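You operate a simulated robot arm through the tools that you are given. There is no shell and no other tool. Be economical: measure what you need, move in short steps, check, and stop when the job is done.

The job below is to be done with a simulated robot arm. You get a single attempt, and the scene is never put back.

Task
Put things in order on the top of the sorting bench. At the end: the purple coupling stands on top of the blue block; the green block stands where the red block stood; the red block stands on top of the teal mint tin; the grey clip is in the cream tub; whatever was shut is shut again. Leave all else as you found it, and nothing knocked over.
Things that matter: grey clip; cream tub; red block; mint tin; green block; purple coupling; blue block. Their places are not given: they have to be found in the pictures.

The check looks at the end state, three seconds after you hand in, the way a careful person would. Anything else that was tipped, shoved, dropped, spilled or broken makes it a failure.

Robot
A 7-joint arm with a two-finger parallel gripper, fixed in place. Base frame: the origin is at the foot of the arm, x ahead of it, y to its left, z up; the work surface is at about z = 0. Lengths are in m, angles in degrees, forces in N, time in s.
With the tool pointing down near the work surface it reaches from about 0.24 to 0.62 m from the base axis. Its first joint turns from -66.0 to 66.0 degrees. Payload 2.6 kg.
The tool frame sits at the grasp point between the pads (the TCP): z along the fingers, y along the line on which they close. The tips reach 0.03 m beyond it. Largest opening 0.094 m; finger width 0.028, thickness 0.01; the body of the gripper, 0.05 by 0.096 m, starts 0.055 m behind the TCP.
Orientation is that of the tool frame in the base frame, as a unit quaternion [x, y, z, w]. With the fingers straight down and closing along the base's y, the tool's x points along the base's -x, its y along +y and its z along -z.

Tools
- The arm moves only by the tool nudge_tool. Its argument "rows" is a list of rows, each an object of numbers (a shift or turn left out is 0, a gripper value left out holds the last): "x", "y", "z": the shift along the base's x, y, z in mm; "wx", "wy", "wz": the turn, a rotation vector about the base's x, y, z in degrees. In form: [{"x": .., "y": .., "z": .., "wx": .., "wy": .., "wz": ..}, ...]. A call has 1 to 12 rows; each row shifts and turns the commanded pose from where the row before left it. "gripper" is the finger opening in mm, from 0 to 94, set as the call begins (left out, the last holds). A row lasts 0.2 s, in which the tool goes at most 0.05 m and 8.6 degrees; a call with a longer step from one row to the next is refused whole, and so is a gripper value outside its range. A pose out of reach is approached as far as the arm can. The call stops where the force on the tool passes 40 N (or 10 N more than at its start, if that is more) or the arm is blocked; 0.2 s more then pass. The fingers move at their own pace (about 0.072 m/s each) and stop on an object; they squeeze with about 22 N. The grip force told is the motor's: it shows also when the fingers shut on nothing. Time passes only in rows, and 0.2 s behind the last, so rows that do not move let the fingers close. The reply holds the time, the measured pose of the TCP, the force on the tool along the base axes, the opening and the grip force, in the units named above and with some noise.
- Cameras (640 x 400 px; columns grow to the right, rows downward): "scene" is fixed at [0.0195, 0.432, 0.5513]; the picture's right is [-0.86, -0.51, 0.00], its down [-0.36, 0.61, -0.71] and it looks along [0.36, -0.61, -0.70] (base axes); focal length 307 px, centre (320, 200). "wrist" rides on the gripper at [-0.037, 0, -0.058] in the tool frame; the picture's right is [0.00, -1.00, 0.00], its down [0.97, 0.00, -0.24] and it looks along [0.24, 0.00, 0.97] (tool axes); focal length 218 px, centre (320, 200).
- snapshot(camera): a new picture of that camera. The clock stands still meanwhile.
- pixel_to_xyz(camera, pixels): there is no depth. For up to 12 entries [column, row, z] of the newest picture of that camera ("zoom" is the newest enlarged one), the place [x, y] in the base frame at which the ray of that pixel passes the height z, good to about 0.002 m. The clock stands still meanwhile.
- inspect(camera, box): a new picture of the part [left, top, right, bottom] of that camera's present view, enlarged. The clock stands still meanwhile.
- job_done(): hands the job in; it is judged then, once.

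Work in short steps. Measure before you move; look again where a grasp or a placing could have gone wrong, and mend it. You have 80 turns and 46 pictures in all, those below and enlarged ones among them. Open the gripper and draw the arm clear of the work before you hand the job in, unless the task says otherwise; then end with one line.

The tools are called after ">>>" by a JSON object that holds its "name" and its "arguments". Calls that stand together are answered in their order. nudge_tool: Moves the arm, as the interface text tells. Its arguments: {"type":"object","properties":{"rows":{"type":"array"},"gripper":{"type":"number"}},"required":["rows"]} The other tools are called the same way: snapshot (camera) takes a picture; pixel_to_xyz (camera, pixels) gives the place at which the rays of pixels pass given heights; inspect (camera, box) takes an enlarged picture of a part of a camera's view; job_done () hands the job in.

At the start:

```text
time_s: 0.0
tool_pos: [0.352, -0.0057, 0.2761]
orientation: [0.0, 1.0, 0.001, 0.0]
ft_force: [-0.7, -0.2, -0.4]
width: 0.0939
grip_force: 0.1
```

scene: 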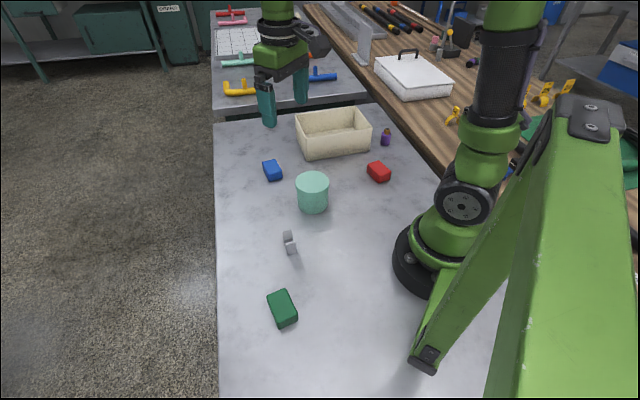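
wrist: 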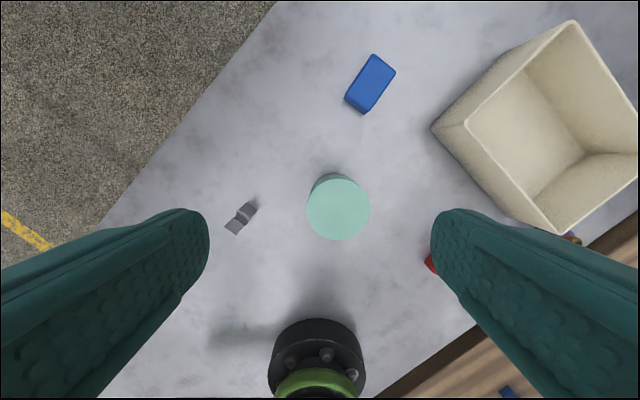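

The scene shows blue block (272,170), teal tin (312,193), red (379,171), purple (386,137), green (282,308), clip (290,242), tub (333,133). I enlarge for detail.

>>> {"name": "inspect", "arguments": {"camera": "scene", "box": [240, 90, 420, 220]}}

>>> {"name": "inspect", "arguments": {"camera": "scene", "box": [240, 210, 360, 340]}}

```text
3.08 times, centred on (330, 155) of scene
```

zoom: 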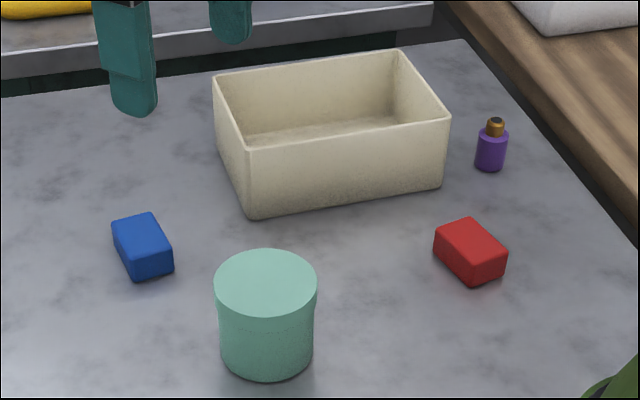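

```text
3.08 times, centred on (300, 275) of scene
```

zoom: 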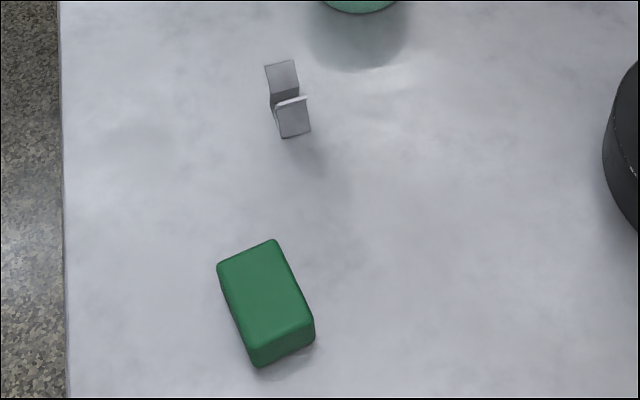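

Measure the ground corners of red, green, blue, tin, purple and clip from scene pixels.

>>> {"name": "pixel_to_xyz", "arguments": {"camera": "scene", "pixels": [[380, 182.6, 0], [390.1, 178.4, 0], [366.7, 173.5, 0], [380, 175.8, 0.025], [390.7, 171.2, 0.025], [366.7, 167, 0.025], [378, 160.8, 0.025], [385.5, 145, 0], [312, 214, 0], [312, 181, 0.06], [312, 181, 0.07], [290, 250, 0]]}}

>>> {"name": "pixel_to_xyz", "arguments": {"camera": "wrist", "pixels": [[338, 209, 0.06], [338, 209, 0.07], [232, 232, 0], [255, 203, 0], [373, 54, 0.025], [396, 70, 0.025], [366, 110, 0.025], [346, 97, 0.025], [434, 128, 0.06], [570, 20, 0.06], [558, 234, 0.06], [466, 123, 0.06]]}}

```text
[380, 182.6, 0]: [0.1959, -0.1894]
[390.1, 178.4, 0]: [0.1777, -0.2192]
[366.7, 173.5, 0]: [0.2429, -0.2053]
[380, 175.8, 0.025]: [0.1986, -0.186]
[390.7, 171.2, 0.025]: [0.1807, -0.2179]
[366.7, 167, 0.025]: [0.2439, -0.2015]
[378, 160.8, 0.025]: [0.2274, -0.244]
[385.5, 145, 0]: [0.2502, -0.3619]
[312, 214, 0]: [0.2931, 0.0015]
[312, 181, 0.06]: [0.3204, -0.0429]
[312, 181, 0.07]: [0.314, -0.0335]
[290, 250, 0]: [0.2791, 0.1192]
```

```text
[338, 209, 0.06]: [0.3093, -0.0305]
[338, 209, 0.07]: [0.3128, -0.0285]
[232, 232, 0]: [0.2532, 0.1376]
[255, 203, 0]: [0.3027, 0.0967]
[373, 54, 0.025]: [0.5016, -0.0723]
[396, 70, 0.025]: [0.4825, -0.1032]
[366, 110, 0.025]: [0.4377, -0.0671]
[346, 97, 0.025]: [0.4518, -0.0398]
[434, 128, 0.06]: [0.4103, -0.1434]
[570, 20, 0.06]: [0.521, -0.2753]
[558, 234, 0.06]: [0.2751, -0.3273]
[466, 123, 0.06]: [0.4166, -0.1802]
```

Tin centre ≈ (0.313,-0.03), red ≈ (0.212,-0.212), purple ≈ (0.25,-0.362). I move above the red block for a better look.

>>> {"name": "nudge_tool", "arguments": {"rows": [{"x": -20, "y": -40}, {"x": -20, "y": -40}, {"x": -20, "y": -40}, {"x": -20, "y": -40}, {"x": -20, "y": -40, "z": -10}, {}], "gripper": 94}}

>>> {"name": "snapshot", "arguments": {"camera": "wrist"}}

```text
time_s: 1.4
tool_pos: [0.2511, -0.2048, 0.268]
orientation: [0.0, 1.0, 0.0, 0.0]
ft_force: [1.1, 0.8, 0.5]
width: 0.094
grip_force: 0.0
```

```text
41 pictures are left
```

wrist: 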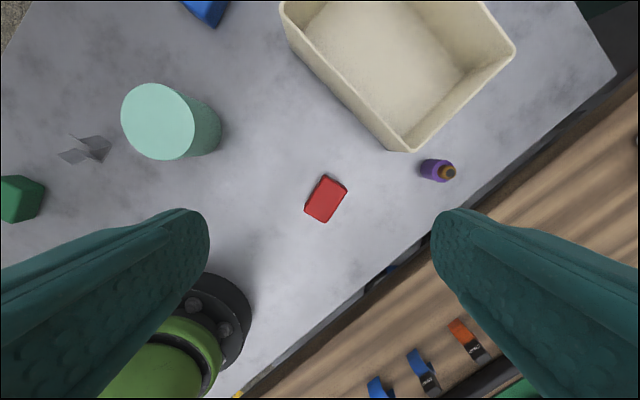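

Red is at about (326,199), purple (437,170), tin top (158,121). I enlarge for corners.

>>> {"name": "inspect", "arguments": {"camera": "wrist", "box": [280, 130, 480, 255]}}

>>> {"name": "pixel_to_xyz", "arguments": {"camera": "wrist", "pixels": [[158, 121, 0.07], [197, 131, 0.0], [409, 151, 0.06], [409, 151, 0.08], [282, 4, 0.06], [515, 48, 0.06], [388, 150, 0]]}}

```text
3.20 times, centred on (380, 192) of wrist
```

zoom: 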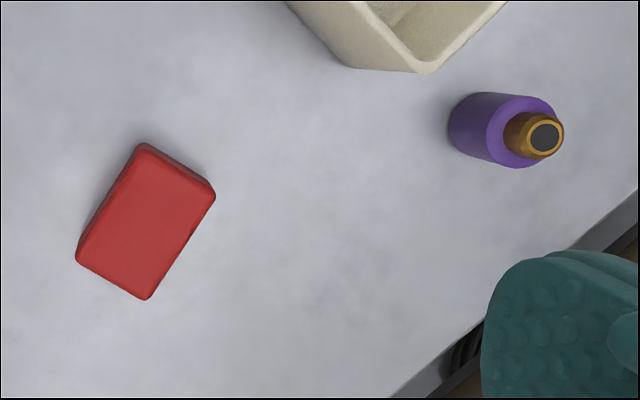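

```text
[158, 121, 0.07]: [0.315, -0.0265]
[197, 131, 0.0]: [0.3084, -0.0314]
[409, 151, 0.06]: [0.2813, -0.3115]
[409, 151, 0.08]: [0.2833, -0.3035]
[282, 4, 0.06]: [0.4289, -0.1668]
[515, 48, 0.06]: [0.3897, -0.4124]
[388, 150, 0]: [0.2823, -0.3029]
```

Now the red top corners and purple's positions in base coordinates.

>>> {"name": "pixel_to_xyz", "arguments": {"camera": "zoom", "pixels": [[142, 148, 0.025], [214, 190, 0.025], [146, 299, 0.025], [78, 260, 0.025], [146, 224, 0.025], [480, 127, 0], [524, 132, 0.035], [524, 132, 0.03], [545, 136, 0.045], [545, 136, 0.05], [430, 72, 0.06]]}}

```text
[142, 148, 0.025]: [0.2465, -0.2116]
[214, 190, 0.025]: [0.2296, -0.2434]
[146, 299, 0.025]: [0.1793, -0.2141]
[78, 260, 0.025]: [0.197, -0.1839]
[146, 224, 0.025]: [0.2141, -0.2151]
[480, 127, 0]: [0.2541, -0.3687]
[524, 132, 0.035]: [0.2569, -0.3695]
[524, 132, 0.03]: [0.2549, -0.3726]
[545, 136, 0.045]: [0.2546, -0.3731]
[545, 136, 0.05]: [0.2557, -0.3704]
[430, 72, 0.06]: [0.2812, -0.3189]
```

Red centre (0.213,-0.213), long axis at -30°, about 58×35×25 mm. I turn the tool by -30° and centre above, then descend.

>>> {"name": "nudge_tool", "arguments": {"rows": [{"x": -10, "y": -2, "wz": -7.5, "z": -30}, {"x": -10, "y": -2, "wz": -7.5, "z": -30}, {"x": -10, "y": -2, "wz": -7.5, "z": -30}, {"x": -8, "y": -2, "wz": -7.5, "z": -30}, {"z": -30}, {}], "gripper": 70}}

>>> {"name": "snapshot", "arguments": {"camera": "wrist"}}

```text
time_s: 2.8
tool_pos: [0.2143, -0.2143, 0.1166]
orientation: [0.26, 0.966, 0.0, 0.0]
ft_force: [0.8, 0.3, -0.6]
width: 0.07
grip_force: 0.1
```

```text
39 pictures are left
```

wrist: 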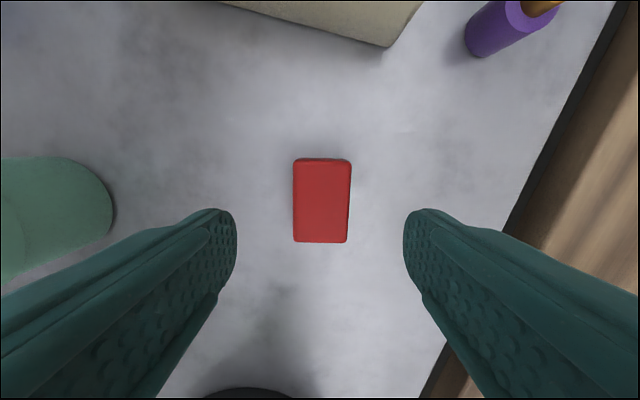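

The red block is squarely aligned at (322,200). I measure its exact centre.

>>> {"name": "pixel_to_xyz", "arguments": {"camera": "wrist", "pixels": [[293, 161, 0.025], [351, 161, 0.025], [348, 242, 0.025], [293, 241, 0.025], [322, 201, 0.025], [322, 158, 0]]}}

```text
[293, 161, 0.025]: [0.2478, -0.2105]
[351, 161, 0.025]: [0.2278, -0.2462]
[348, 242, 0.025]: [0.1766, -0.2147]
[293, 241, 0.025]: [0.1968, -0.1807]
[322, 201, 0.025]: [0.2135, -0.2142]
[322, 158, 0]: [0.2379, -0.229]
```

Centre (0.2123,-0.213). Descend to z≈0.035 and grip.

>>> {"name": "nudge_tool", "arguments": {"rows": [{"x": -2, "y": 1, "z": -30}, {"z": -30}, {"z": -15}, {"z": -6}, {}]}}

>>> {"name": "nudge_tool", "arguments": {"rows": [{}, {}, {}, {}], "gripper": 20}}

```text
time_s: 4.0
tool_pos: [0.2128, -0.2128, 0.0351]
orientation: [0.259, 0.966, -0.001, 0.0]
ft_force: [0.2, -0.1, -0.5]
width: 0.07
grip_force: 0.0
```

```text
time_s: 5.0
tool_pos: [0.2128, -0.212, 0.0362]
orientation: [0.259, 0.966, -0.001, -0.001]
ft_force: [-0.4, -0.2, 0.5]
width: 0.0394
grip_force: 21.9
```

Gripped at 39 mm. Lift, carry over the tin at (0.312,-0.029).

>>> {"name": "nudge_tool", "arguments": {"rows": [{"z": 30}, {"z": 45}, {"z": 45}, {"x": 20, "y": 37}, {"x": 20, "y": 37}, {"x": 20, "y": 37}, {"x": 20, "y": 37}, {"x": 19, "y": 35}, {}]}}

>>> {"name": "snapshot", "arguments": {"camera": "wrist"}}

>>> {"name": "inspect", "arguments": {"camera": "scene", "box": [240, 90, 420, 220]}}

```text
time_s: 7.0
tool_pos: [0.3147, -0.0295, 0.1539]
orientation: [0.258, 0.966, 0.0, 0.0]
ft_force: [-0.8, -0.3, -0.4]
width: 0.0393
grip_force: 22.3
```

```text
38 pictures are left
```

wrist: 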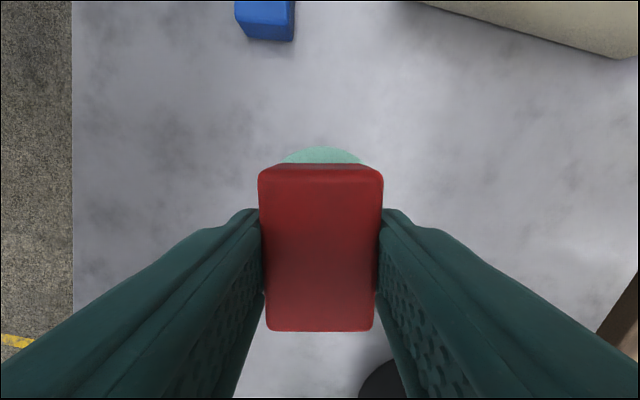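

```text
3.08 times, centred on (330, 155) of scene
```

zoom: 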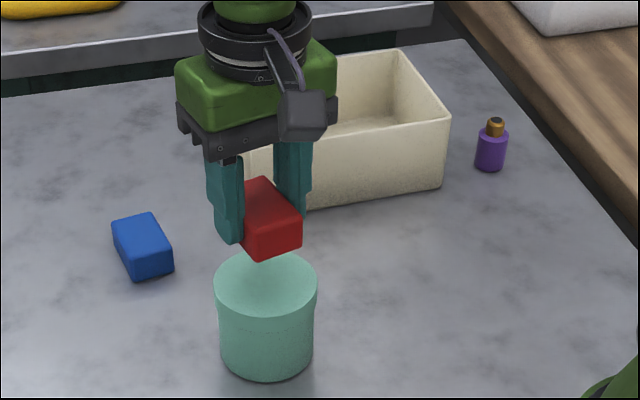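

Laterally centred. Check the far rim of the tin at (322,147) and scene centre for the tin's height.

>>> {"name": "pixel_to_xyz", "arguments": {"camera": "wrist", "pixels": [[322, 147, 0.06], [322, 147, 0.07], [322, 147, 0.08]]}}

>>> {"name": "pixel_to_xyz", "arguments": {"camera": "scene", "pixels": [[312.5, 182.5, 0.065], [312.5, 182.5, 0.075], [295.6, 182, 0.07], [329.4, 182, 0.07], [312.5, 171.2, 0.07], [312.5, 194.5, 0.07]]}}

```text
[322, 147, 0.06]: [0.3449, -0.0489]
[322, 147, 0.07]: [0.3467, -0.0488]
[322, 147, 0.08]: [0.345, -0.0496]
```

```text
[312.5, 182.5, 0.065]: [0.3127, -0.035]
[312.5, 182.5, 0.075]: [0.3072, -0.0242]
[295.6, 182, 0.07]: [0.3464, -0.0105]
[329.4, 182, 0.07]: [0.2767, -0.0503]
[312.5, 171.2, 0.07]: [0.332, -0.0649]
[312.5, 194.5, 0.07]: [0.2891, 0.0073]
```

Tin centre (0.311,-0.029), top ≈0.07. Shift x −3 mm, descend then creep to contact.

>>> {"name": "nudge_tool", "arguments": {"rows": [{"x": -3, "z": -20}, {"z": -14}, {"z": -5}, {"z": -3}, {"z": -2}, {"z": -2}, {}]}}

>>> {"name": "inspect", "arguments": {"camera": "scene", "box": [270, 130, 370, 220]}}

```text
time_s: 8.6
tool_pos: [0.3083, -0.0295, 0.1103]
orientation: [0.26, 0.966, 0.0, 0.001]
ft_force: [-8.0, -1.8, 23.4]
width: 0.0393
grip_force: 21.5
```

```text
4.44 times, centred on (320, 175) of scene
```

zoom: 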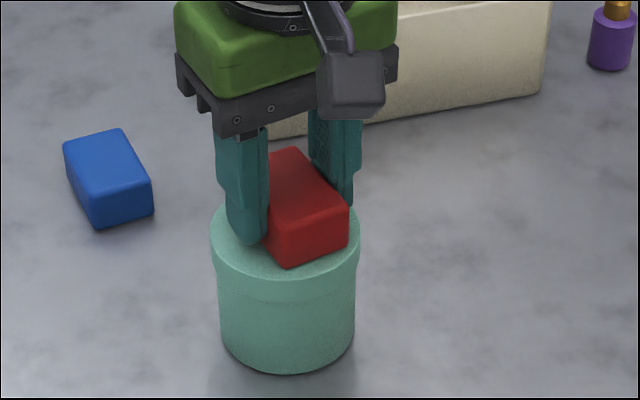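

Contact at z=0.110 (23 N). Ease up 2 mm, then open.

>>> {"name": "nudge_tool", "arguments": {"rows": [{"z": 2}, {}]}}

>>> {"name": "nudge_tool", "arguments": {"rows": [{}, {}, {}], "gripper": 60}}

>>> {"name": "nudge_tool", "arguments": {"rows": [{"z": 20}, {"z": 40}, {"z": 40}, {"z": 40}, {}]}}

>>> {"name": "snapshot", "arguments": {"camera": "wrist"}}

```text
time_s: 9.2
tool_pos: [0.3081, -0.0296, 0.1116]
orientation: [0.258, 0.966, 0.0, -0.001]
ft_force: [-0.1, -0.6, -0.5]
width: 0.0393
grip_force: 22.2
```

```text
time_s: 10.0
tool_pos: [0.3086, -0.0295, 0.1121]
orientation: [0.259, 0.966, 0.0, 0.001]
ft_force: [-0.9, 0.1, 0.8]
width: 0.0601
grip_force: 0.2
```

```text
time_s: 11.2
tool_pos: [0.3086, -0.0298, 0.2527]
orientation: [0.259, 0.966, 0.0, 0.0]
ft_force: [-0.4, 0.0, -0.1]
width: 0.0601
grip_force: 0.2
```

```text
35 pictures are left
```

wrist: 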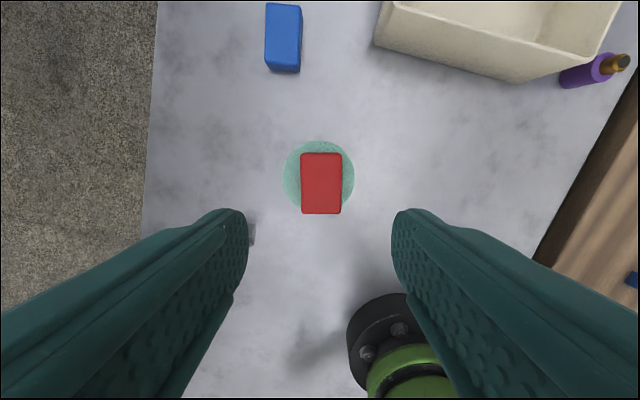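

Red sits on the tin. Now locate green from the scene (corners from earlier zoom).

>>> {"name": "pixel_to_xyz", "arguments": {"camera": "scene", "pixels": [[266.9, 296.1, 0.03], [285.4, 288, 0.03], [298, 314, 0.03], [278.2, 323.7, 0.03], [279.5, 329.2, 0]]}}

```text
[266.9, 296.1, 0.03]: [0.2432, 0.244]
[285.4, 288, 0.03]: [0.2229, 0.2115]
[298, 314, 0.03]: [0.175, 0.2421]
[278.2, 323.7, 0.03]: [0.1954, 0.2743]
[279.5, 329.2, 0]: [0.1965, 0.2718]
```

Green centre ≈ (0.209,0.243), long axis ≈ -32°: same yaw works. Move above it.

>>> {"name": "nudge_tool", "arguments": {"rows": [{"x": -14, "y": 39}, {"x": -14, "y": 39}, {"x": -14, "y": 39}, {"x": -14, "y": 39}, {"x": -14, "y": 39}, {"x": -14, "y": 39}, {"x": -14, "y": 39}, {"z": -40}, {"z": -40}, {"z": -40}, {}], "gripper": 75}}

>>> {"name": "snapshot", "arguments": {"camera": "wrist"}}

```text
time_s: 13.6
tool_pos: [0.2116, 0.2442, 0.1301]
orientation: [0.259, 0.966, 0.0, 0.0]
ft_force: [-0.7, 0.4, -0.2]
width: 0.0752
grip_force: 0.1
```

```text
34 pictures are left
```

wrist: 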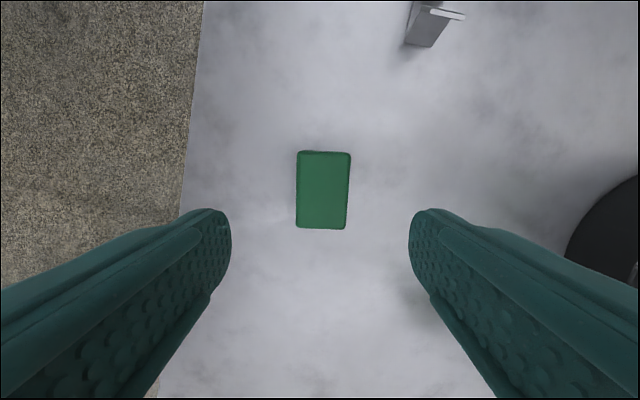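

Green is nearly aligned. Measure its corners.

>>> {"name": "pixel_to_xyz", "arguments": {"camera": "wrist", "pixels": [[298, 152, 0.025], [351, 154, 0.025], [346, 229, 0.025], [296, 227, 0.025]]}}

```text
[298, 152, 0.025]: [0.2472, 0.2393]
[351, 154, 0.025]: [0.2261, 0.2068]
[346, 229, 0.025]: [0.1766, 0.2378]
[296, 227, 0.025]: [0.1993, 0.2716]
```

Centre (0.2123,0.2389), yaw ≈ -33°. Adjust and descend, then grip.

>>> {"name": "nudge_tool", "arguments": {"rows": [{"x": 1, "y": -5, "z": -25, "wz": -2.5}, {"z": -40}, {"z": -20}, {"z": -9}, {}]}}

>>> {"name": "nudge_tool", "arguments": {"rows": [{}, {}, {}, {}], "gripper": 20}}

```text
time_s: 14.8
tool_pos: [0.2103, 0.2382, 0.0387]
orientation: [0.279, 0.96, 0.0, -0.001]
ft_force: [-0.2, 0.2, 0.8]
width: 0.075
grip_force: 0.0
```

```text
time_s: 15.8
tool_pos: [0.2108, 0.2385, 0.0391]
orientation: [0.28, 0.96, 0.001, 0.0]
ft_force: [-0.2, -1.2, 0.1]
width: 0.0394
grip_force: 22.1
```

Gripped at 39 mm. Lift high and carry around the base toward the red block's old place.

>>> {"name": "nudge_tool", "arguments": {"rows": [{"z": 30}, {"z": 45}, {"z": 45}, {"z": 40}, {"x": 20, "y": -38}, {"x": 20, "y": -38}, {"x": 20, "y": -38}, {"x": 10, "y": -38}, {"y": -38}, {"y": -38}, {"y": -38}, {}]}}

>>> {"name": "nudge_tool", "arguments": {"rows": [{"y": -38}, {"x": -10, "y": -38}, {"x": -20, "y": -38}, {"x": -20, "y": -38}, {"x": -20, "y": -33.5, "wz": 2.5}, {"z": -40}, {"z": -40}, {"z": -30}, {}]}}

>>> {"name": "snapshot", "arguments": {"camera": "scene"}}

```text
time_s: 18.4
tool_pos: [0.2801, -0.0283, 0.1997]
orientation: [0.28, 0.96, 0.001, 0.0]
ft_force: [-0.2, 0.1, -0.4]
width: 0.0392
grip_force: 21.7
```

```text
time_s: 20.4
tool_pos: [0.2114, -0.2122, 0.0862]
orientation: [0.259, 0.966, 0.0, 0.001]
ft_force: [0.0, 0.3, 0.2]
width: 0.0394
grip_force: 22.0
```

```text
33 pictures are left
```

scene: 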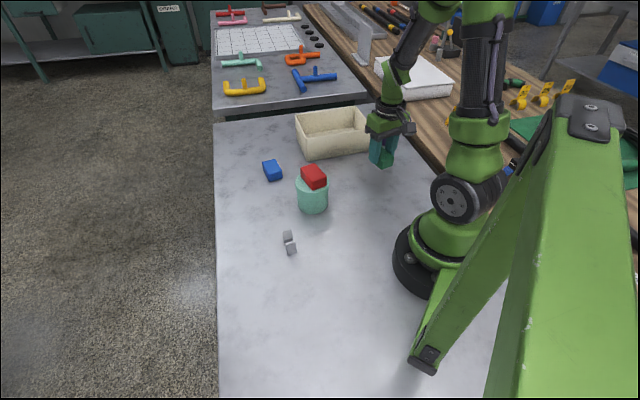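

All well. Lower 47 mm with a slow end, then release.

>>> {"name": "nudge_tool", "arguments": {"rows": [{"z": -30}, {"z": -10}, {"z": -4}, {"z": -2}, {}]}}

```text
time_s: 21.6
tool_pos: [0.2116, -0.2133, 0.0409]
orientation: [0.259, 0.966, -0.001, 0.0]
ft_force: [-0.1, -0.6, -1.3]
width: 0.0392
grip_force: 22.5
```

Still about 1–2 mm above the surface, so I creep on.

>>> {"name": "nudge_tool", "arguments": {"rows": [{"z": -1.5}, {"z": -0.7}, {}]}}

```text
time_s: 22.4
tool_pos: [0.2109, -0.2127, 0.0397]
orientation: [0.26, 0.966, 0.0, 0.001]
ft_force: [2.2, 2.6, 13.3]
width: 0.0394
grip_force: 22.1
```

Contact (13 N). Release and rise.

>>> {"name": "nudge_tool", "arguments": {"rows": [{}, {}, {}], "gripper": 65}}

>>> {"name": "nudge_tool", "arguments": {"rows": [{"z": 20}, {"z": 40}, {"z": 40}, {"z": 40}, {}]}}

>>> {"name": "snapshot", "arguments": {"camera": "wrist"}}

```text
time_s: 23.2
tool_pos: [0.2111, -0.2124, 0.0387]
orientation: [0.259, 0.966, 0.0, 0.0]
ft_force: [1.1, -0.1, -0.3]
width: 0.065
grip_force: 0.0
```

```text
time_s: 24.4
tool_pos: [0.2103, -0.214, 0.1797]
orientation: [0.259, 0.966, 0.001, 0.0]
ft_force: [0.2, -0.7, 0.0]
width: 0.0651
grip_force: 0.0
```

```text
32 pictures are left
```

wrist: 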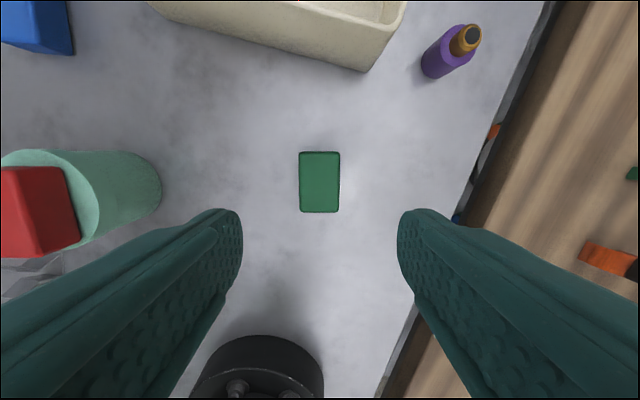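

Green is placed. Measure green, and refine purple: base near (437,70), cap top (472,36).

>>> {"name": "pixel_to_xyz", "arguments": {"camera": "wrist", "pixels": [[320, 182, 0.025], [437, 65, 0], [473, 36, 0.045], [473, 36, 0.05], [473, 36, 0.055], [365, 72, 0]]}}

>>> {"name": "nudge_tool", "arguments": {"rows": [{"x": 10, "y": -38, "z": 10}, {"x": 12, "y": -38}, {"x": 12, "y": -38}, {"x": 10, "y": -40}, {}, {}]}}

>>> {"name": "snapshot", "arguments": {"camera": "wrist"}}

```text
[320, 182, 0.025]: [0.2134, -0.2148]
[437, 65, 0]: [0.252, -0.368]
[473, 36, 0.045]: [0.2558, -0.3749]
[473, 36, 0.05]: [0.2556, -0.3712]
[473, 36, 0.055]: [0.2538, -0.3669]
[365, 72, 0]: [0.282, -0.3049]
```

```text
time_s: 25.8
tool_pos: [0.2558, -0.3696, 0.1901]
orientation: [0.258, 0.966, 0.0, 0.0]
ft_force: [0.5, -0.4, -0.2]
width: 0.0652
grip_force: 0.0
```

```text
31 pictures are left
```

wrist: 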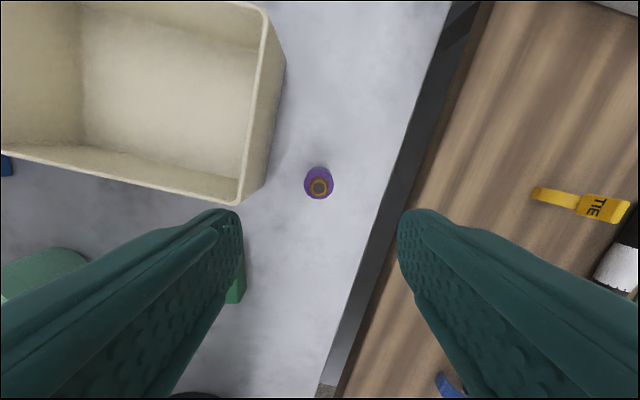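

Purple is at about (318,183). Measure it, noting that the tub corner lies ~60 mm along the closing line; I'll use a 45 mm opening.

>>> {"name": "inspect", "arguments": {"camera": "wrist", "box": [270, 150, 370, 212]}}

>>> {"name": "pixel_to_xyz", "arguments": {"camera": "wrist", "pixels": [[319, 188, 0.05], [319, 185, 0.037], [319, 175, 0], [242, 205, 0.07], [376, 200, 0]]}}

```text
6.40 times, centred on (320, 181) of wrist
```

zoom: 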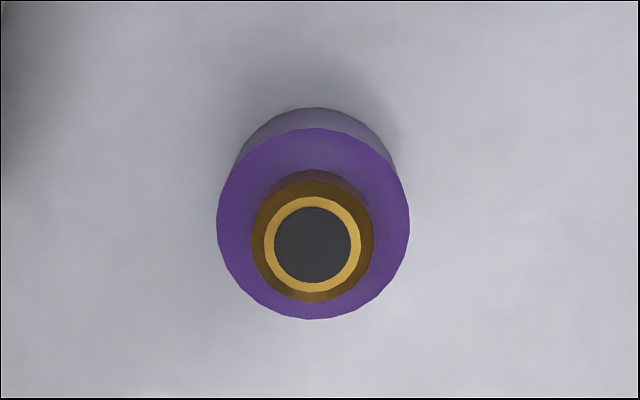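

```text
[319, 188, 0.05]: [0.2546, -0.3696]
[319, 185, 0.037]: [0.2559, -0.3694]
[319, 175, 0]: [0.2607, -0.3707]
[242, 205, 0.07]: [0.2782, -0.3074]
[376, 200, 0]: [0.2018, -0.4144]
```

Centre (0.255,-0.3695), already under the TCP. Narrow to 48 mm and descend to z≈0.042, then grip.

>>> {"name": "nudge_tool", "arguments": {"rows": [{}, {"z": -40}, {"z": -40}, {"z": -30}, {"z": -25}, {"z": -13}, {}], "gripper": 48}}

>>> {"name": "nudge_tool", "arguments": {"rows": [{}, {}, {}, {}], "gripper": 15}}

```text
time_s: 27.4
tool_pos: [0.2542, -0.3674, 0.0417]
orientation: [0.259, 0.966, -0.001, 0.0]
ft_force: [-0.1, 0.5, 0.5]
width: 0.0478
grip_force: 0.1
```

```text
time_s: 28.4
tool_pos: [0.2535, -0.368, 0.0418]
orientation: [0.259, 0.966, 0.0, -0.001]
ft_force: [0.1, 0.8, -0.1]
width: 0.0284
grip_force: 21.7
```

Gripped at 28 mm (coupling body). Lift and carry to a stand-off near the blue block to measure it.

>>> {"name": "nudge_tool", "arguments": {"rows": [{"z": 40}, {"z": 45}, {"z": 45}, {"z": 30}, {"x": 20, "y": 40}, {"x": 20, "y": 40}, {"x": 20, "y": 40}, {"x": 20, "y": 40}, {"x": 20, "y": 40}, {"x": 20, "y": 40}, {"x": 20, "y": 40}, {"x": 27, "y": 38}]}}

>>> {"name": "snapshot", "arguments": {"camera": "wrist"}}

>>> {"name": "inspect", "arguments": {"camera": "scene", "box": [240, 90, 420, 220]}}

```text
time_s: 31.0
tool_pos: [0.4213, -0.0483, 0.2009]
orientation: [0.259, 0.966, 0.0, 0.0]
ft_force: [-0.1, -0.3, -0.6]
width: 0.0283
grip_force: 22.0
```

```text
29 pictures are left
```

wrist: 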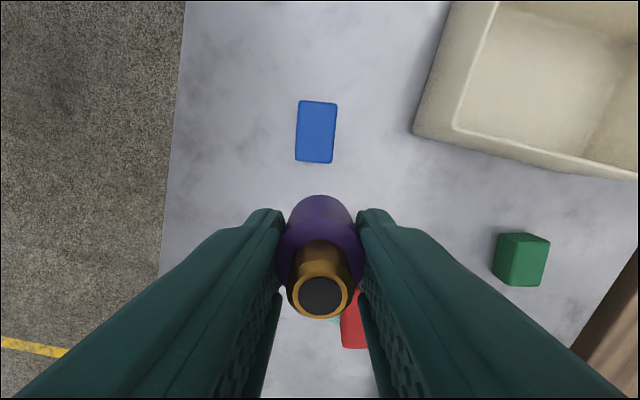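

```text
3.08 times, centred on (330, 155) of scene
```

zoom: 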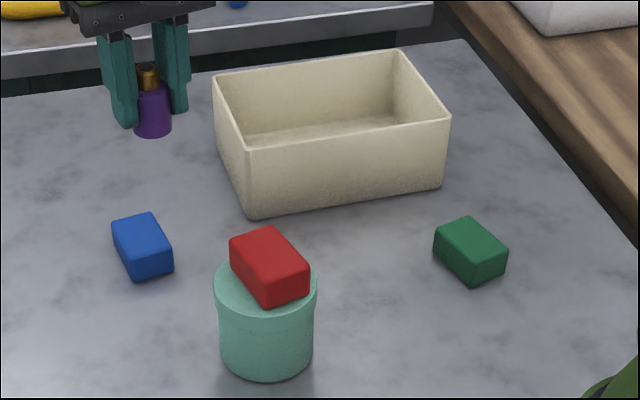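

Blue top corners at (299,101),(337,103),(332,163),(295,160). Convert.

>>> {"name": "pixel_to_xyz", "arguments": {"camera": "wrist", "pixels": [[299, 101, 0.028], [337, 103, 0.028], [332, 163, 0.028], [295, 160, 0.028]]}}

```text
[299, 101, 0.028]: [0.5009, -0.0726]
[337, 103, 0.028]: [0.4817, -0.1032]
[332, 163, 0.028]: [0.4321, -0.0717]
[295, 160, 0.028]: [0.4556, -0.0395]
```

Blue centre (0.4676,-0.0718). Move above it and lower to ~10 mm above contact.

>>> {"name": "nudge_tool", "arguments": {"rows": [{"x": 23, "y": -12}, {"x": 22, "y": -11}, {"z": -40}, {"z": -40}, {"z": -30}, {"z": -10}, {}]}}

>>> {"name": "inspect", "arguments": {"camera": "scene", "box": [230, 110, 330, 200]}}

```text
time_s: 32.6
tool_pos: [0.4661, -0.0716, 0.0823]
orientation: [0.258, 0.966, 0.0, 0.001]
ft_force: [0.7, 0.4, -1.0]
width: 0.0283
grip_force: 22.2
```

```text
4.44 times, centred on (280, 155) of scene
```

zoom: 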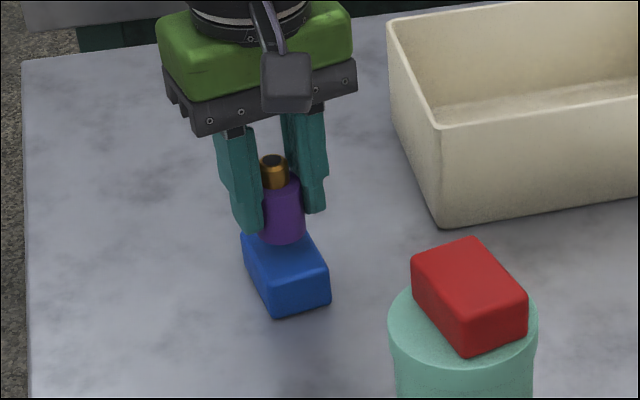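

Looks aligned, with the coupling just above. Creep down to contact.

>>> {"name": "nudge_tool", "arguments": {"rows": [{"z": -5}, {"z": -2}, {"z": -2}, {"z": -1}, {}]}}

```text
time_s: 33.8
tool_pos: [0.4665, -0.0726, 0.0724]
orientation: [0.259, 0.966, 0.0, 0.0]
ft_force: [-0.7, -0.2, -0.6]
width: 0.0281
grip_force: 22.2
```

No contact yet; a few more small steps.

>>> {"name": "nudge_tool", "arguments": {"rows": [{"z": -1}, {"z": -1}, {}]}}

```text
time_s: 34.6
tool_pos: [0.4665, -0.0727, 0.0718]
orientation: [0.258, 0.966, -0.001, 0.001]
ft_force: [-3.8, 1.6, 12.8]
width: 0.028
grip_force: 21.6
```

Contact (13 N). Release and rise straight up.

>>> {"name": "nudge_tool", "arguments": {"rows": [{}, {}, {}], "gripper": 55}}

>>> {"name": "nudge_tool", "arguments": {"rows": [{"z": 20}, {"z": 40}, {"z": 40}, {"z": 40}, {}]}}

>>> {"name": "snapshot", "arguments": {"camera": "wrist"}}

>>> {"name": "inspect", "arguments": {"camera": "scene", "box": [230, 110, 330, 200]}}

```text
time_s: 35.4
tool_pos: [0.4674, -0.0723, 0.0704]
orientation: [0.259, 0.966, 0.0, -0.001]
ft_force: [0.6, 0.0, 0.0]
width: 0.0549
grip_force: 0.1
```

```text
time_s: 36.6
tool_pos: [0.4655, -0.0713, 0.2103]
orientation: [0.259, 0.966, 0.0, 0.0]
ft_force: [-0.3, 0.4, 0.4]
width: 0.0548
grip_force: 0.0
```

```text
26 pictures are left
```

wrist: 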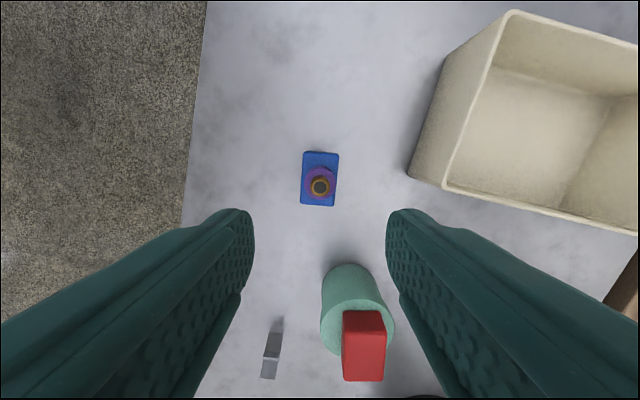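

```text
4.44 times, centred on (280, 155) of scene
```

zoom: 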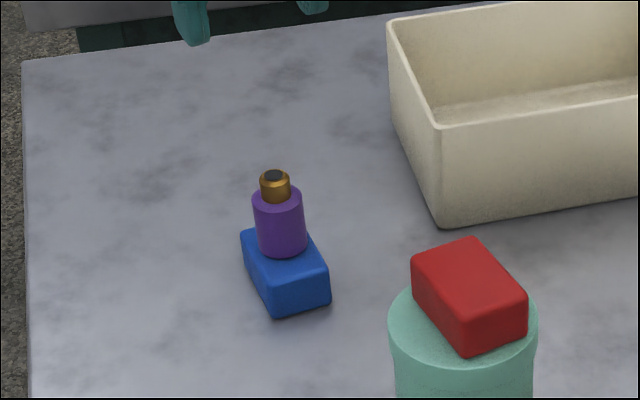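

Coupling stands centred on blue. Now move above the clip (~(0.28,0.118)) for a close look.

>>> {"name": "nudge_tool", "arguments": {"rows": [{"y": 38}, {"y": 38}, {"x": -30, "y": 38}, {"x": -35, "y": 38}, {"x": -35, "y": 38}, {"x": -35}, {"x": -35}, {"x": -10}, {}], "gripper": 80}}

>>> {"name": "inspect", "arguments": {"camera": "wrist", "box": [220, 100, 420, 225]}}

>>> {"name": "inspect", "arguments": {"camera": "scene", "box": [264, 220, 320, 265]}}

```text
refused: row 4 steps farther than a row can; nothing moved
```

```text
3.20 times, centred on (320, 162) of wrist
```

zoom: 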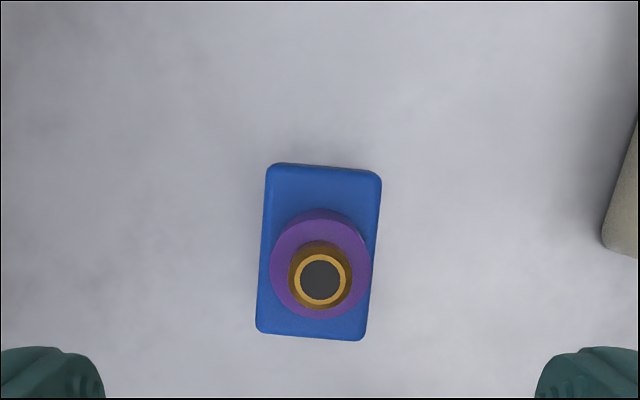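

```text
8.89 times, centred on (292, 242) of scene
```

zoom: 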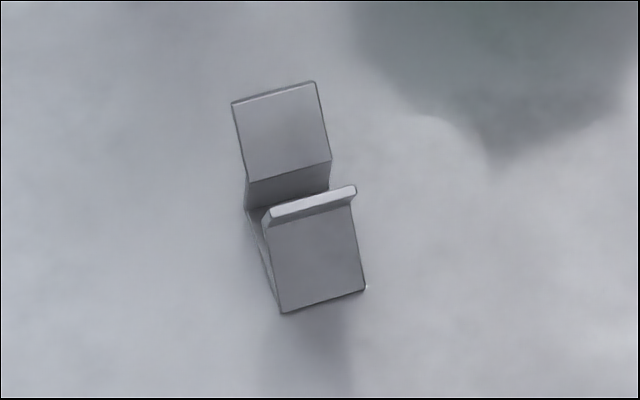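

The step was too long and refused. Same move with smaller rows.

>>> {"name": "nudge_tool", "arguments": {"rows": [{"y": 38}, {"y": 38}, {"x": -30, "y": 35}, {"x": -30, "y": 35}, {"x": -30, "y": 35}, {"x": -30, "y": 8}, {"x": -35}, {"x": -20}, {}], "gripper": 80}}

>>> {"name": "snapshot", "arguments": {"camera": "wrist"}}

>>> {"name": "inspect", "arguments": {"camera": "wrist", "box": [240, 120, 400, 220]}}

```text
time_s: 38.6
tool_pos: [0.2897, 0.1154, 0.2093]
orientation: [0.259, 0.966, 0.0, 0.001]
ft_force: [0.2, 0.7, 0.1]
width: 0.0801
grip_force: 0.1
```

```text
22 pictures are left
```

wrist: 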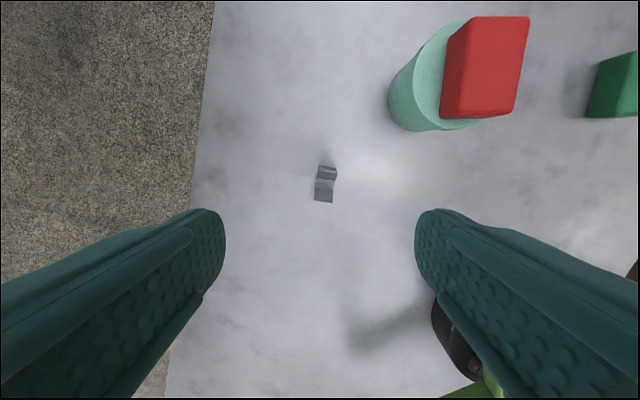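

```text
4.00 times, centred on (320, 170) of wrist
```

zoom: 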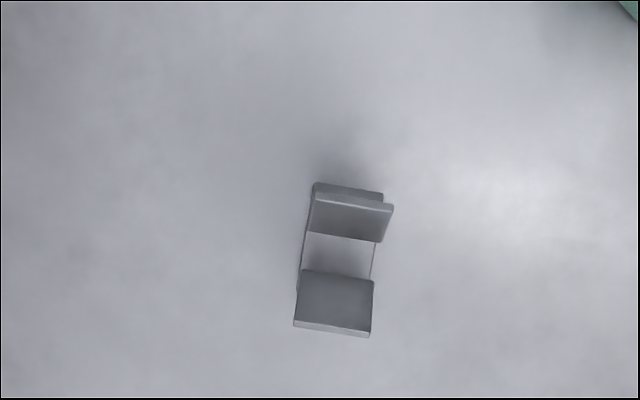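

The clip is a U/V profile extruded ~20 mm, tilted ~7° clockwise in the view. Measure its ends.

>>> {"name": "pixel_to_xyz", "arguments": {"camera": "zoom", "pixels": [[313, 185, 0], [384, 196, 0], [313, 200, 0.02], [393, 207, 0.02], [300, 270, 0.01], [375, 281, 0.01], [294, 326, 0.0], [370, 337, 0.0], [294, 326, 0.02], [370, 337, 0.02], [340, 255, 0]]}}

>>> {"name": "inspect", "arguments": {"camera": "scene", "box": [264, 220, 320, 265]}}

```text
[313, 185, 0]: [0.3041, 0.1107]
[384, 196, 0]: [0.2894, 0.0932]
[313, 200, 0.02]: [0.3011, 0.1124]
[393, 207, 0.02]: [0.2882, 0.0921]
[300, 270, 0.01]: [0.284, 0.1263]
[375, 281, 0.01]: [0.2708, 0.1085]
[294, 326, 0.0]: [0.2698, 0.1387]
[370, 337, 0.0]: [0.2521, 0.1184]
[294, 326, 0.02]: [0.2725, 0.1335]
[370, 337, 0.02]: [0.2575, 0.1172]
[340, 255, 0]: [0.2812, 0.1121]
```

```text
8.89 times, centred on (292, 242) of scene
```

zoom: 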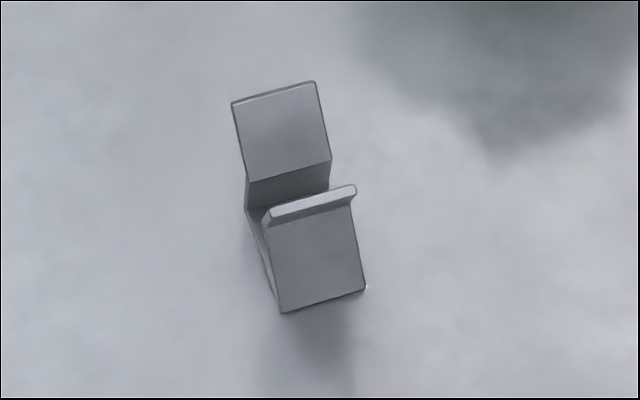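

Estimate clip height from the scene zoom.

>>> {"name": "pixel_to_xyz", "arguments": {"camera": "zoom", "pixels": [[365, 290, 0], [280, 313, 0], [355, 188, 0.015], [355, 188, 0.02], [355, 188, 0.025], [355, 188, 0.03], [247, 210, 0], [233, 103, 0.02], [315, 82, 0.02], [233, 103, 0.03], [315, 82, 0.03], [330, 162, 0.02]]}}

```text
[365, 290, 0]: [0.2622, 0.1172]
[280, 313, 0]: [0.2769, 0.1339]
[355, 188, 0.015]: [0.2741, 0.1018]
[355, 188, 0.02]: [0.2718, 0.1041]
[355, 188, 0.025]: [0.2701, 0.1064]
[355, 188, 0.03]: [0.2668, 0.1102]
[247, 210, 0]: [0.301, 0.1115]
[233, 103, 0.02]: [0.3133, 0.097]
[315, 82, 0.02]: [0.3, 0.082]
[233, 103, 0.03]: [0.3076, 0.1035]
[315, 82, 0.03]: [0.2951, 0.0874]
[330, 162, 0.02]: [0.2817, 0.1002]
```

Clip base centre ≈ (0.281,0.114), short direction ≈ 51°, height ~25 mm. Turn -9° and go closer to verify.

>>> {"name": "nudge_tool", "arguments": {"rows": [{"x": -5, "y": -1, "wz": -4.5, "z": -20}, {"x": -4, "wz": -4.5, "z": -30}, {"z": -40}, {}], "gripper": 50}}

>>> {"name": "inspect", "arguments": {"camera": "wrist", "box": [220, 130, 420, 255]}}

```text
time_s: 39.6
tool_pos: [0.2813, 0.114, 0.1191]
orientation: [0.334, 0.943, 0.0, 0.0]
ft_force: [-0.7, -0.3, 0.3]
width: 0.05
grip_force: 0.0
```

```text
3.20 times, centred on (320, 192) of wrist
```

zoom: 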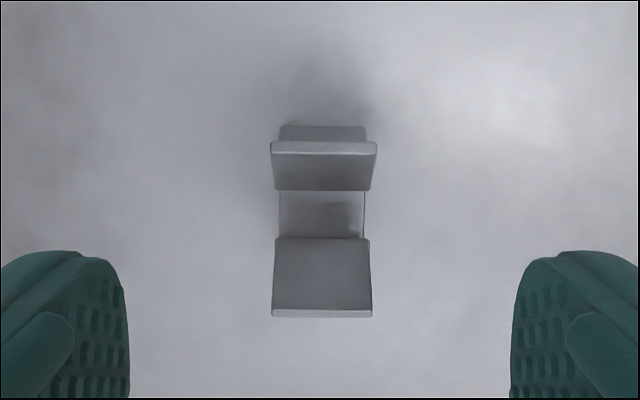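

Perfectly aligned. Measure its centre along the long axis.

>>> {"name": "pixel_to_xyz", "arguments": {"camera": "zoom", "pixels": [[322, 126, 0], [323, 146, 0.025], [322, 238, 0.0], [322, 238, 0.025], [322, 314, 0.025], [322, 314, 0], [322, 215, 0]]}}

```text
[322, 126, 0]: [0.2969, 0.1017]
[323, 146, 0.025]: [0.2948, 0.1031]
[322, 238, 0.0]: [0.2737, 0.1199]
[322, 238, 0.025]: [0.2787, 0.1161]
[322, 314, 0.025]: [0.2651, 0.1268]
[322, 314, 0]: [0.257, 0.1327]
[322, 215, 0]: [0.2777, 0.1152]
```

Clip centre (0.281,0.1145) is under the TCP. Descend to z≈0.036 and grip.

>>> {"name": "nudge_tool", "arguments": {"rows": [{"z": -40}, {"z": -25}, {"z": -12}, {"z": -6}, {}]}}

>>> {"name": "nudge_tool", "arguments": {"rows": [{}, {}, {}, {}], "gripper": 10}}

>>> {"name": "nudge_tool", "arguments": {"rows": [{"z": 30}, {"z": 45}, {"z": 45}, {"z": 45}, {}]}}

>>> {"name": "snapshot", "arguments": {"camera": "wrist"}}

```text
time_s: 40.8
tool_pos: [0.2813, 0.115, 0.037]
orientation: [0.334, 0.943, -0.001, 0.0]
ft_force: [0.5, 1.1, 0.4]
width: 0.0499
grip_force: 0.0
```

```text
time_s: 41.8
tool_pos: [0.2824, 0.115, 0.0357]
orientation: [0.334, 0.943, 0.0, 0.0]
ft_force: [0.3, 0.1, -0.1]
width: 0.0239
grip_force: 21.8
```

```text
time_s: 43.0
tool_pos: [0.2825, 0.1162, 0.2033]
orientation: [0.334, 0.943, 0.001, -0.001]
ft_force: [0.1, -0.1, -0.6]
width: 0.0239
grip_force: 21.6
```

```text
18 pictures are left
```

wrist: 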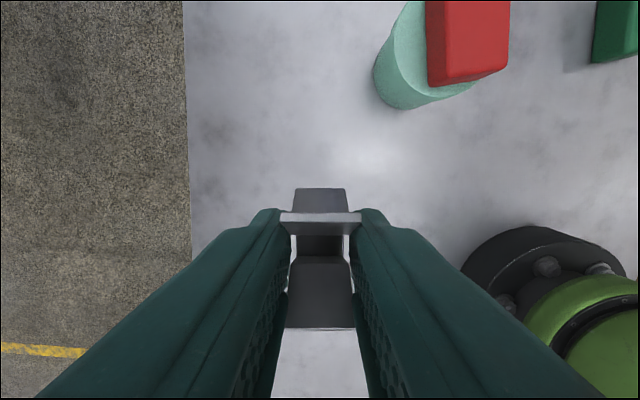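

Clip is held. Carry it over the tub centre ≈ (0.405,-0.289) at z=0.20.

>>> {"name": "nudge_tool", "arguments": {"rows": [{"x": 11, "y": -37}, {"x": 11, "y": -37}, {"x": 11, "y": -37}, {"x": 11, "y": -37}, {"x": 11, "y": -37}, {"x": 11, "y": -37}, {"x": 11, "y": -37}, {"x": 11, "y": -37}, {"x": 11, "y": -37}, {"x": 11, "y": -37}, {"x": 12, "y": -35}, {}]}}

>>> {"name": "snapshot", "arguments": {"camera": "wrist"}}

>>> {"name": "snapshot", "arguments": {"camera": "scene"}}

```text
time_s: 45.6
tool_pos: [0.4062, -0.2897, 0.202]
orientation: [0.334, 0.943, 0.0, 0.001]
ft_force: [0.1, -0.2, -0.7]
width: 0.0239
grip_force: 22.4
```

```text
17 pictures are left
```

wrist: 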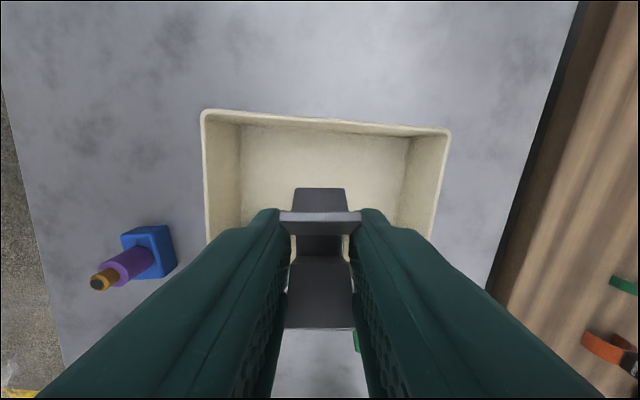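

```text
16 pictures are left
```

scene: 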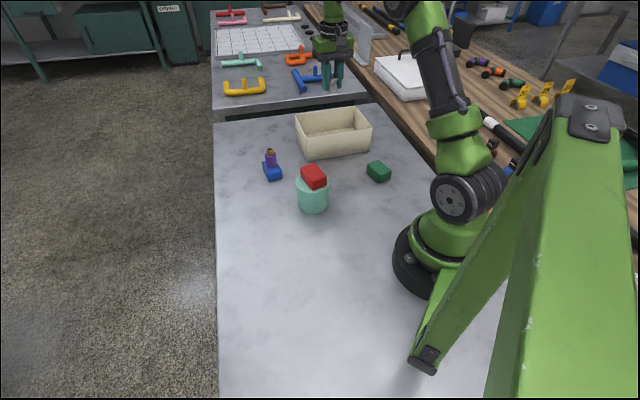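

Check the tub rim corners at (203,112), (449,131) and inner floor corners (241,126), (411,138).

>>> {"name": "pixel_to_xyz", "arguments": {"camera": "wrist", "pixels": [[203, 112, 0.07], [449, 131, 0.07], [241, 126, 0.005], [411, 138, 0.005], [207, 240, 0.07], [431, 235, 0.07]]}}

>>> {"name": "pixel_to_xyz", "arguments": {"camera": "scene", "pixels": [[306, 139, 0.06], [306, 139, 0.07], [306, 139, 0.08], [307.3, 161, 0], [371, 130, 0.07], [295.5, 115, 0.07], [357, 107, 0.07]]}}

```text
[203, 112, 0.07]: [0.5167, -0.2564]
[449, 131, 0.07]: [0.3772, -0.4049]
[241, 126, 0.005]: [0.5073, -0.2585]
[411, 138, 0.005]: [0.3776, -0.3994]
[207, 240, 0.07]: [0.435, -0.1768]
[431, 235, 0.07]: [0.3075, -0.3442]
```

```text
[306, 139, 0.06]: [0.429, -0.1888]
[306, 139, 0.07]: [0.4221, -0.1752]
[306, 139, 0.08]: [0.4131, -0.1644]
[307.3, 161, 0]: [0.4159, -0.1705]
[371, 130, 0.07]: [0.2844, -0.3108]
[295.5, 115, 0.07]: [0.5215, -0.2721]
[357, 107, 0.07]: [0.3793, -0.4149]
```

Tub centre (0.4005,-0.288), rim ≈0.073. Shift −5 mm in x and lower into the tub.

>>> {"name": "nudge_tool", "arguments": {"rows": [{"x": -5, "y": 1}, {"z": -40}, {"z": -40}, {"z": -40}, {"z": -25}, {"z": -8}, {}]}}

>>> {"name": "nudge_tool", "arguments": {"rows": [{"z": -3}, {"z": -2}, {"z": -2}, {}]}}

```text
time_s: 47.2
tool_pos: [0.4011, -0.2894, 0.0489]
orientation: [0.334, 0.943, 0.0, 0.0]
ft_force: [-0.5, 0.5, 0.3]
width: 0.024
grip_force: 21.8
```

```text
time_s: 48.2
tool_pos: [0.3995, -0.2887, 0.0415]
orientation: [0.334, 0.942, 0.0, 0.0]
ft_force: [0.5, -0.7, 0.3]
width: 0.0241
grip_force: 21.6
```

>>> {"name": "nudge_tool", "arguments": {"rows": [{"z": -1}, {"z": -1}, {}]}}

```text
time_s: 49.0
tool_pos: [0.3996, -0.2885, 0.04]
orientation: [0.334, 0.943, 0.0, -0.001]
ft_force: [-1.2, 0.6, 4.6]
width: 0.0238
grip_force: 21.6
```

Light contact with the tub floor (4.6 N). Release and rise.

>>> {"name": "nudge_tool", "arguments": {"rows": [{}, {}, {}], "gripper": 50}}

>>> {"name": "nudge_tool", "arguments": {"rows": [{"z": 20}, {"z": 40}, {"z": 45}, {"z": 45}, {"z": 45}, {}]}}

>>> {"name": "snapshot", "arguments": {"camera": "wrist"}}

>>> {"name": "inspect", "arguments": {"camera": "scene", "box": [240, 90, 420, 220]}}

```text
time_s: 49.8
tool_pos: [0.3996, -0.2882, 0.0386]
orientation: [0.334, 0.943, -0.001, -0.001]
ft_force: [0.5, 0.1, 0.0]
width: 0.05
grip_force: 0.0
```

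```text
time_s: 51.2
tool_pos: [0.4005, -0.2856, 0.2348]
orientation: [0.333, 0.943, 0.0, 0.0]
ft_force: [0.8, -0.3, 0.1]
width: 0.0502
grip_force: 0.0
```

```text
15 pictures are left
```

wrist: 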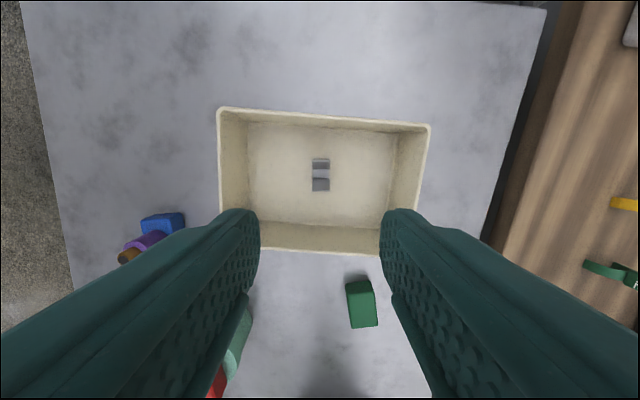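

```text
3.08 times, centred on (330, 155) of scene
```

zoom: 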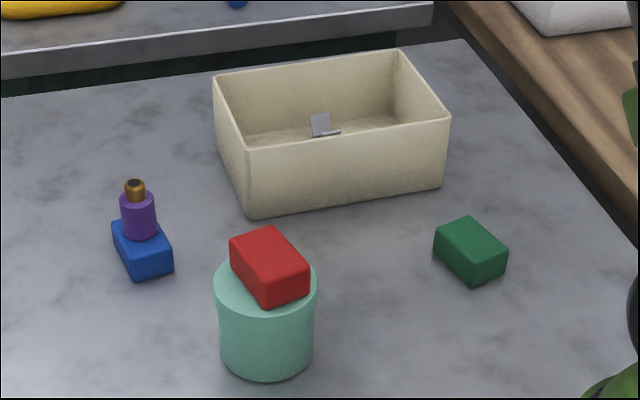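

The clip is in the tub and everything stands as wanted; gripper is open. Draw the arm up and clear.

>>> {"name": "nudge_tool", "arguments": {"rows": [{"z": 40}, {"x": -5, "y": 35, "z": 10}, {"x": -5, "y": 35}, {"y": 35}, {"y": 35}, {}]}}

>>> {"name": "snapshot", "arguments": {"camera": "scene"}}

```text
time_s: 52.6
tool_pos: [0.391, -0.1484, 0.2849]
orientation: [0.334, 0.943, -0.001, 0.0]
ft_force: [0.2, -0.7, -0.7]
width: 0.0497
grip_force: 0.1
```

```text
13 pictures are left
```

scene: 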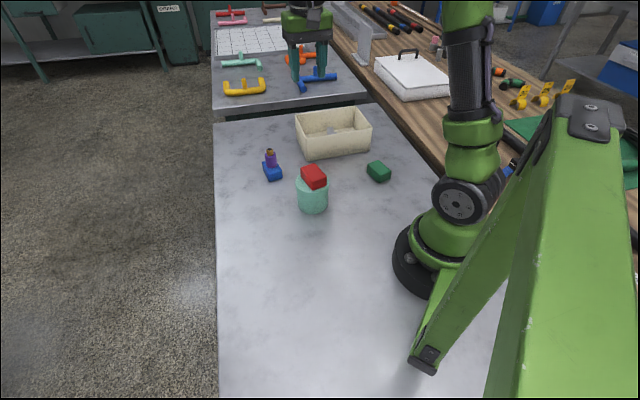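

The final picture shows all goals met and the arm clear; I hand in.

>>> {"name": "job_done", "arguments": {}}

```text
The job is handed in.
```

The job is handed in: the purple coupling is on the blue block, the green block is where the red one stood, the red block is on the closed mint tin, and the grey clip is in the cream tub, with nothing tipped or shoved in the last picture.
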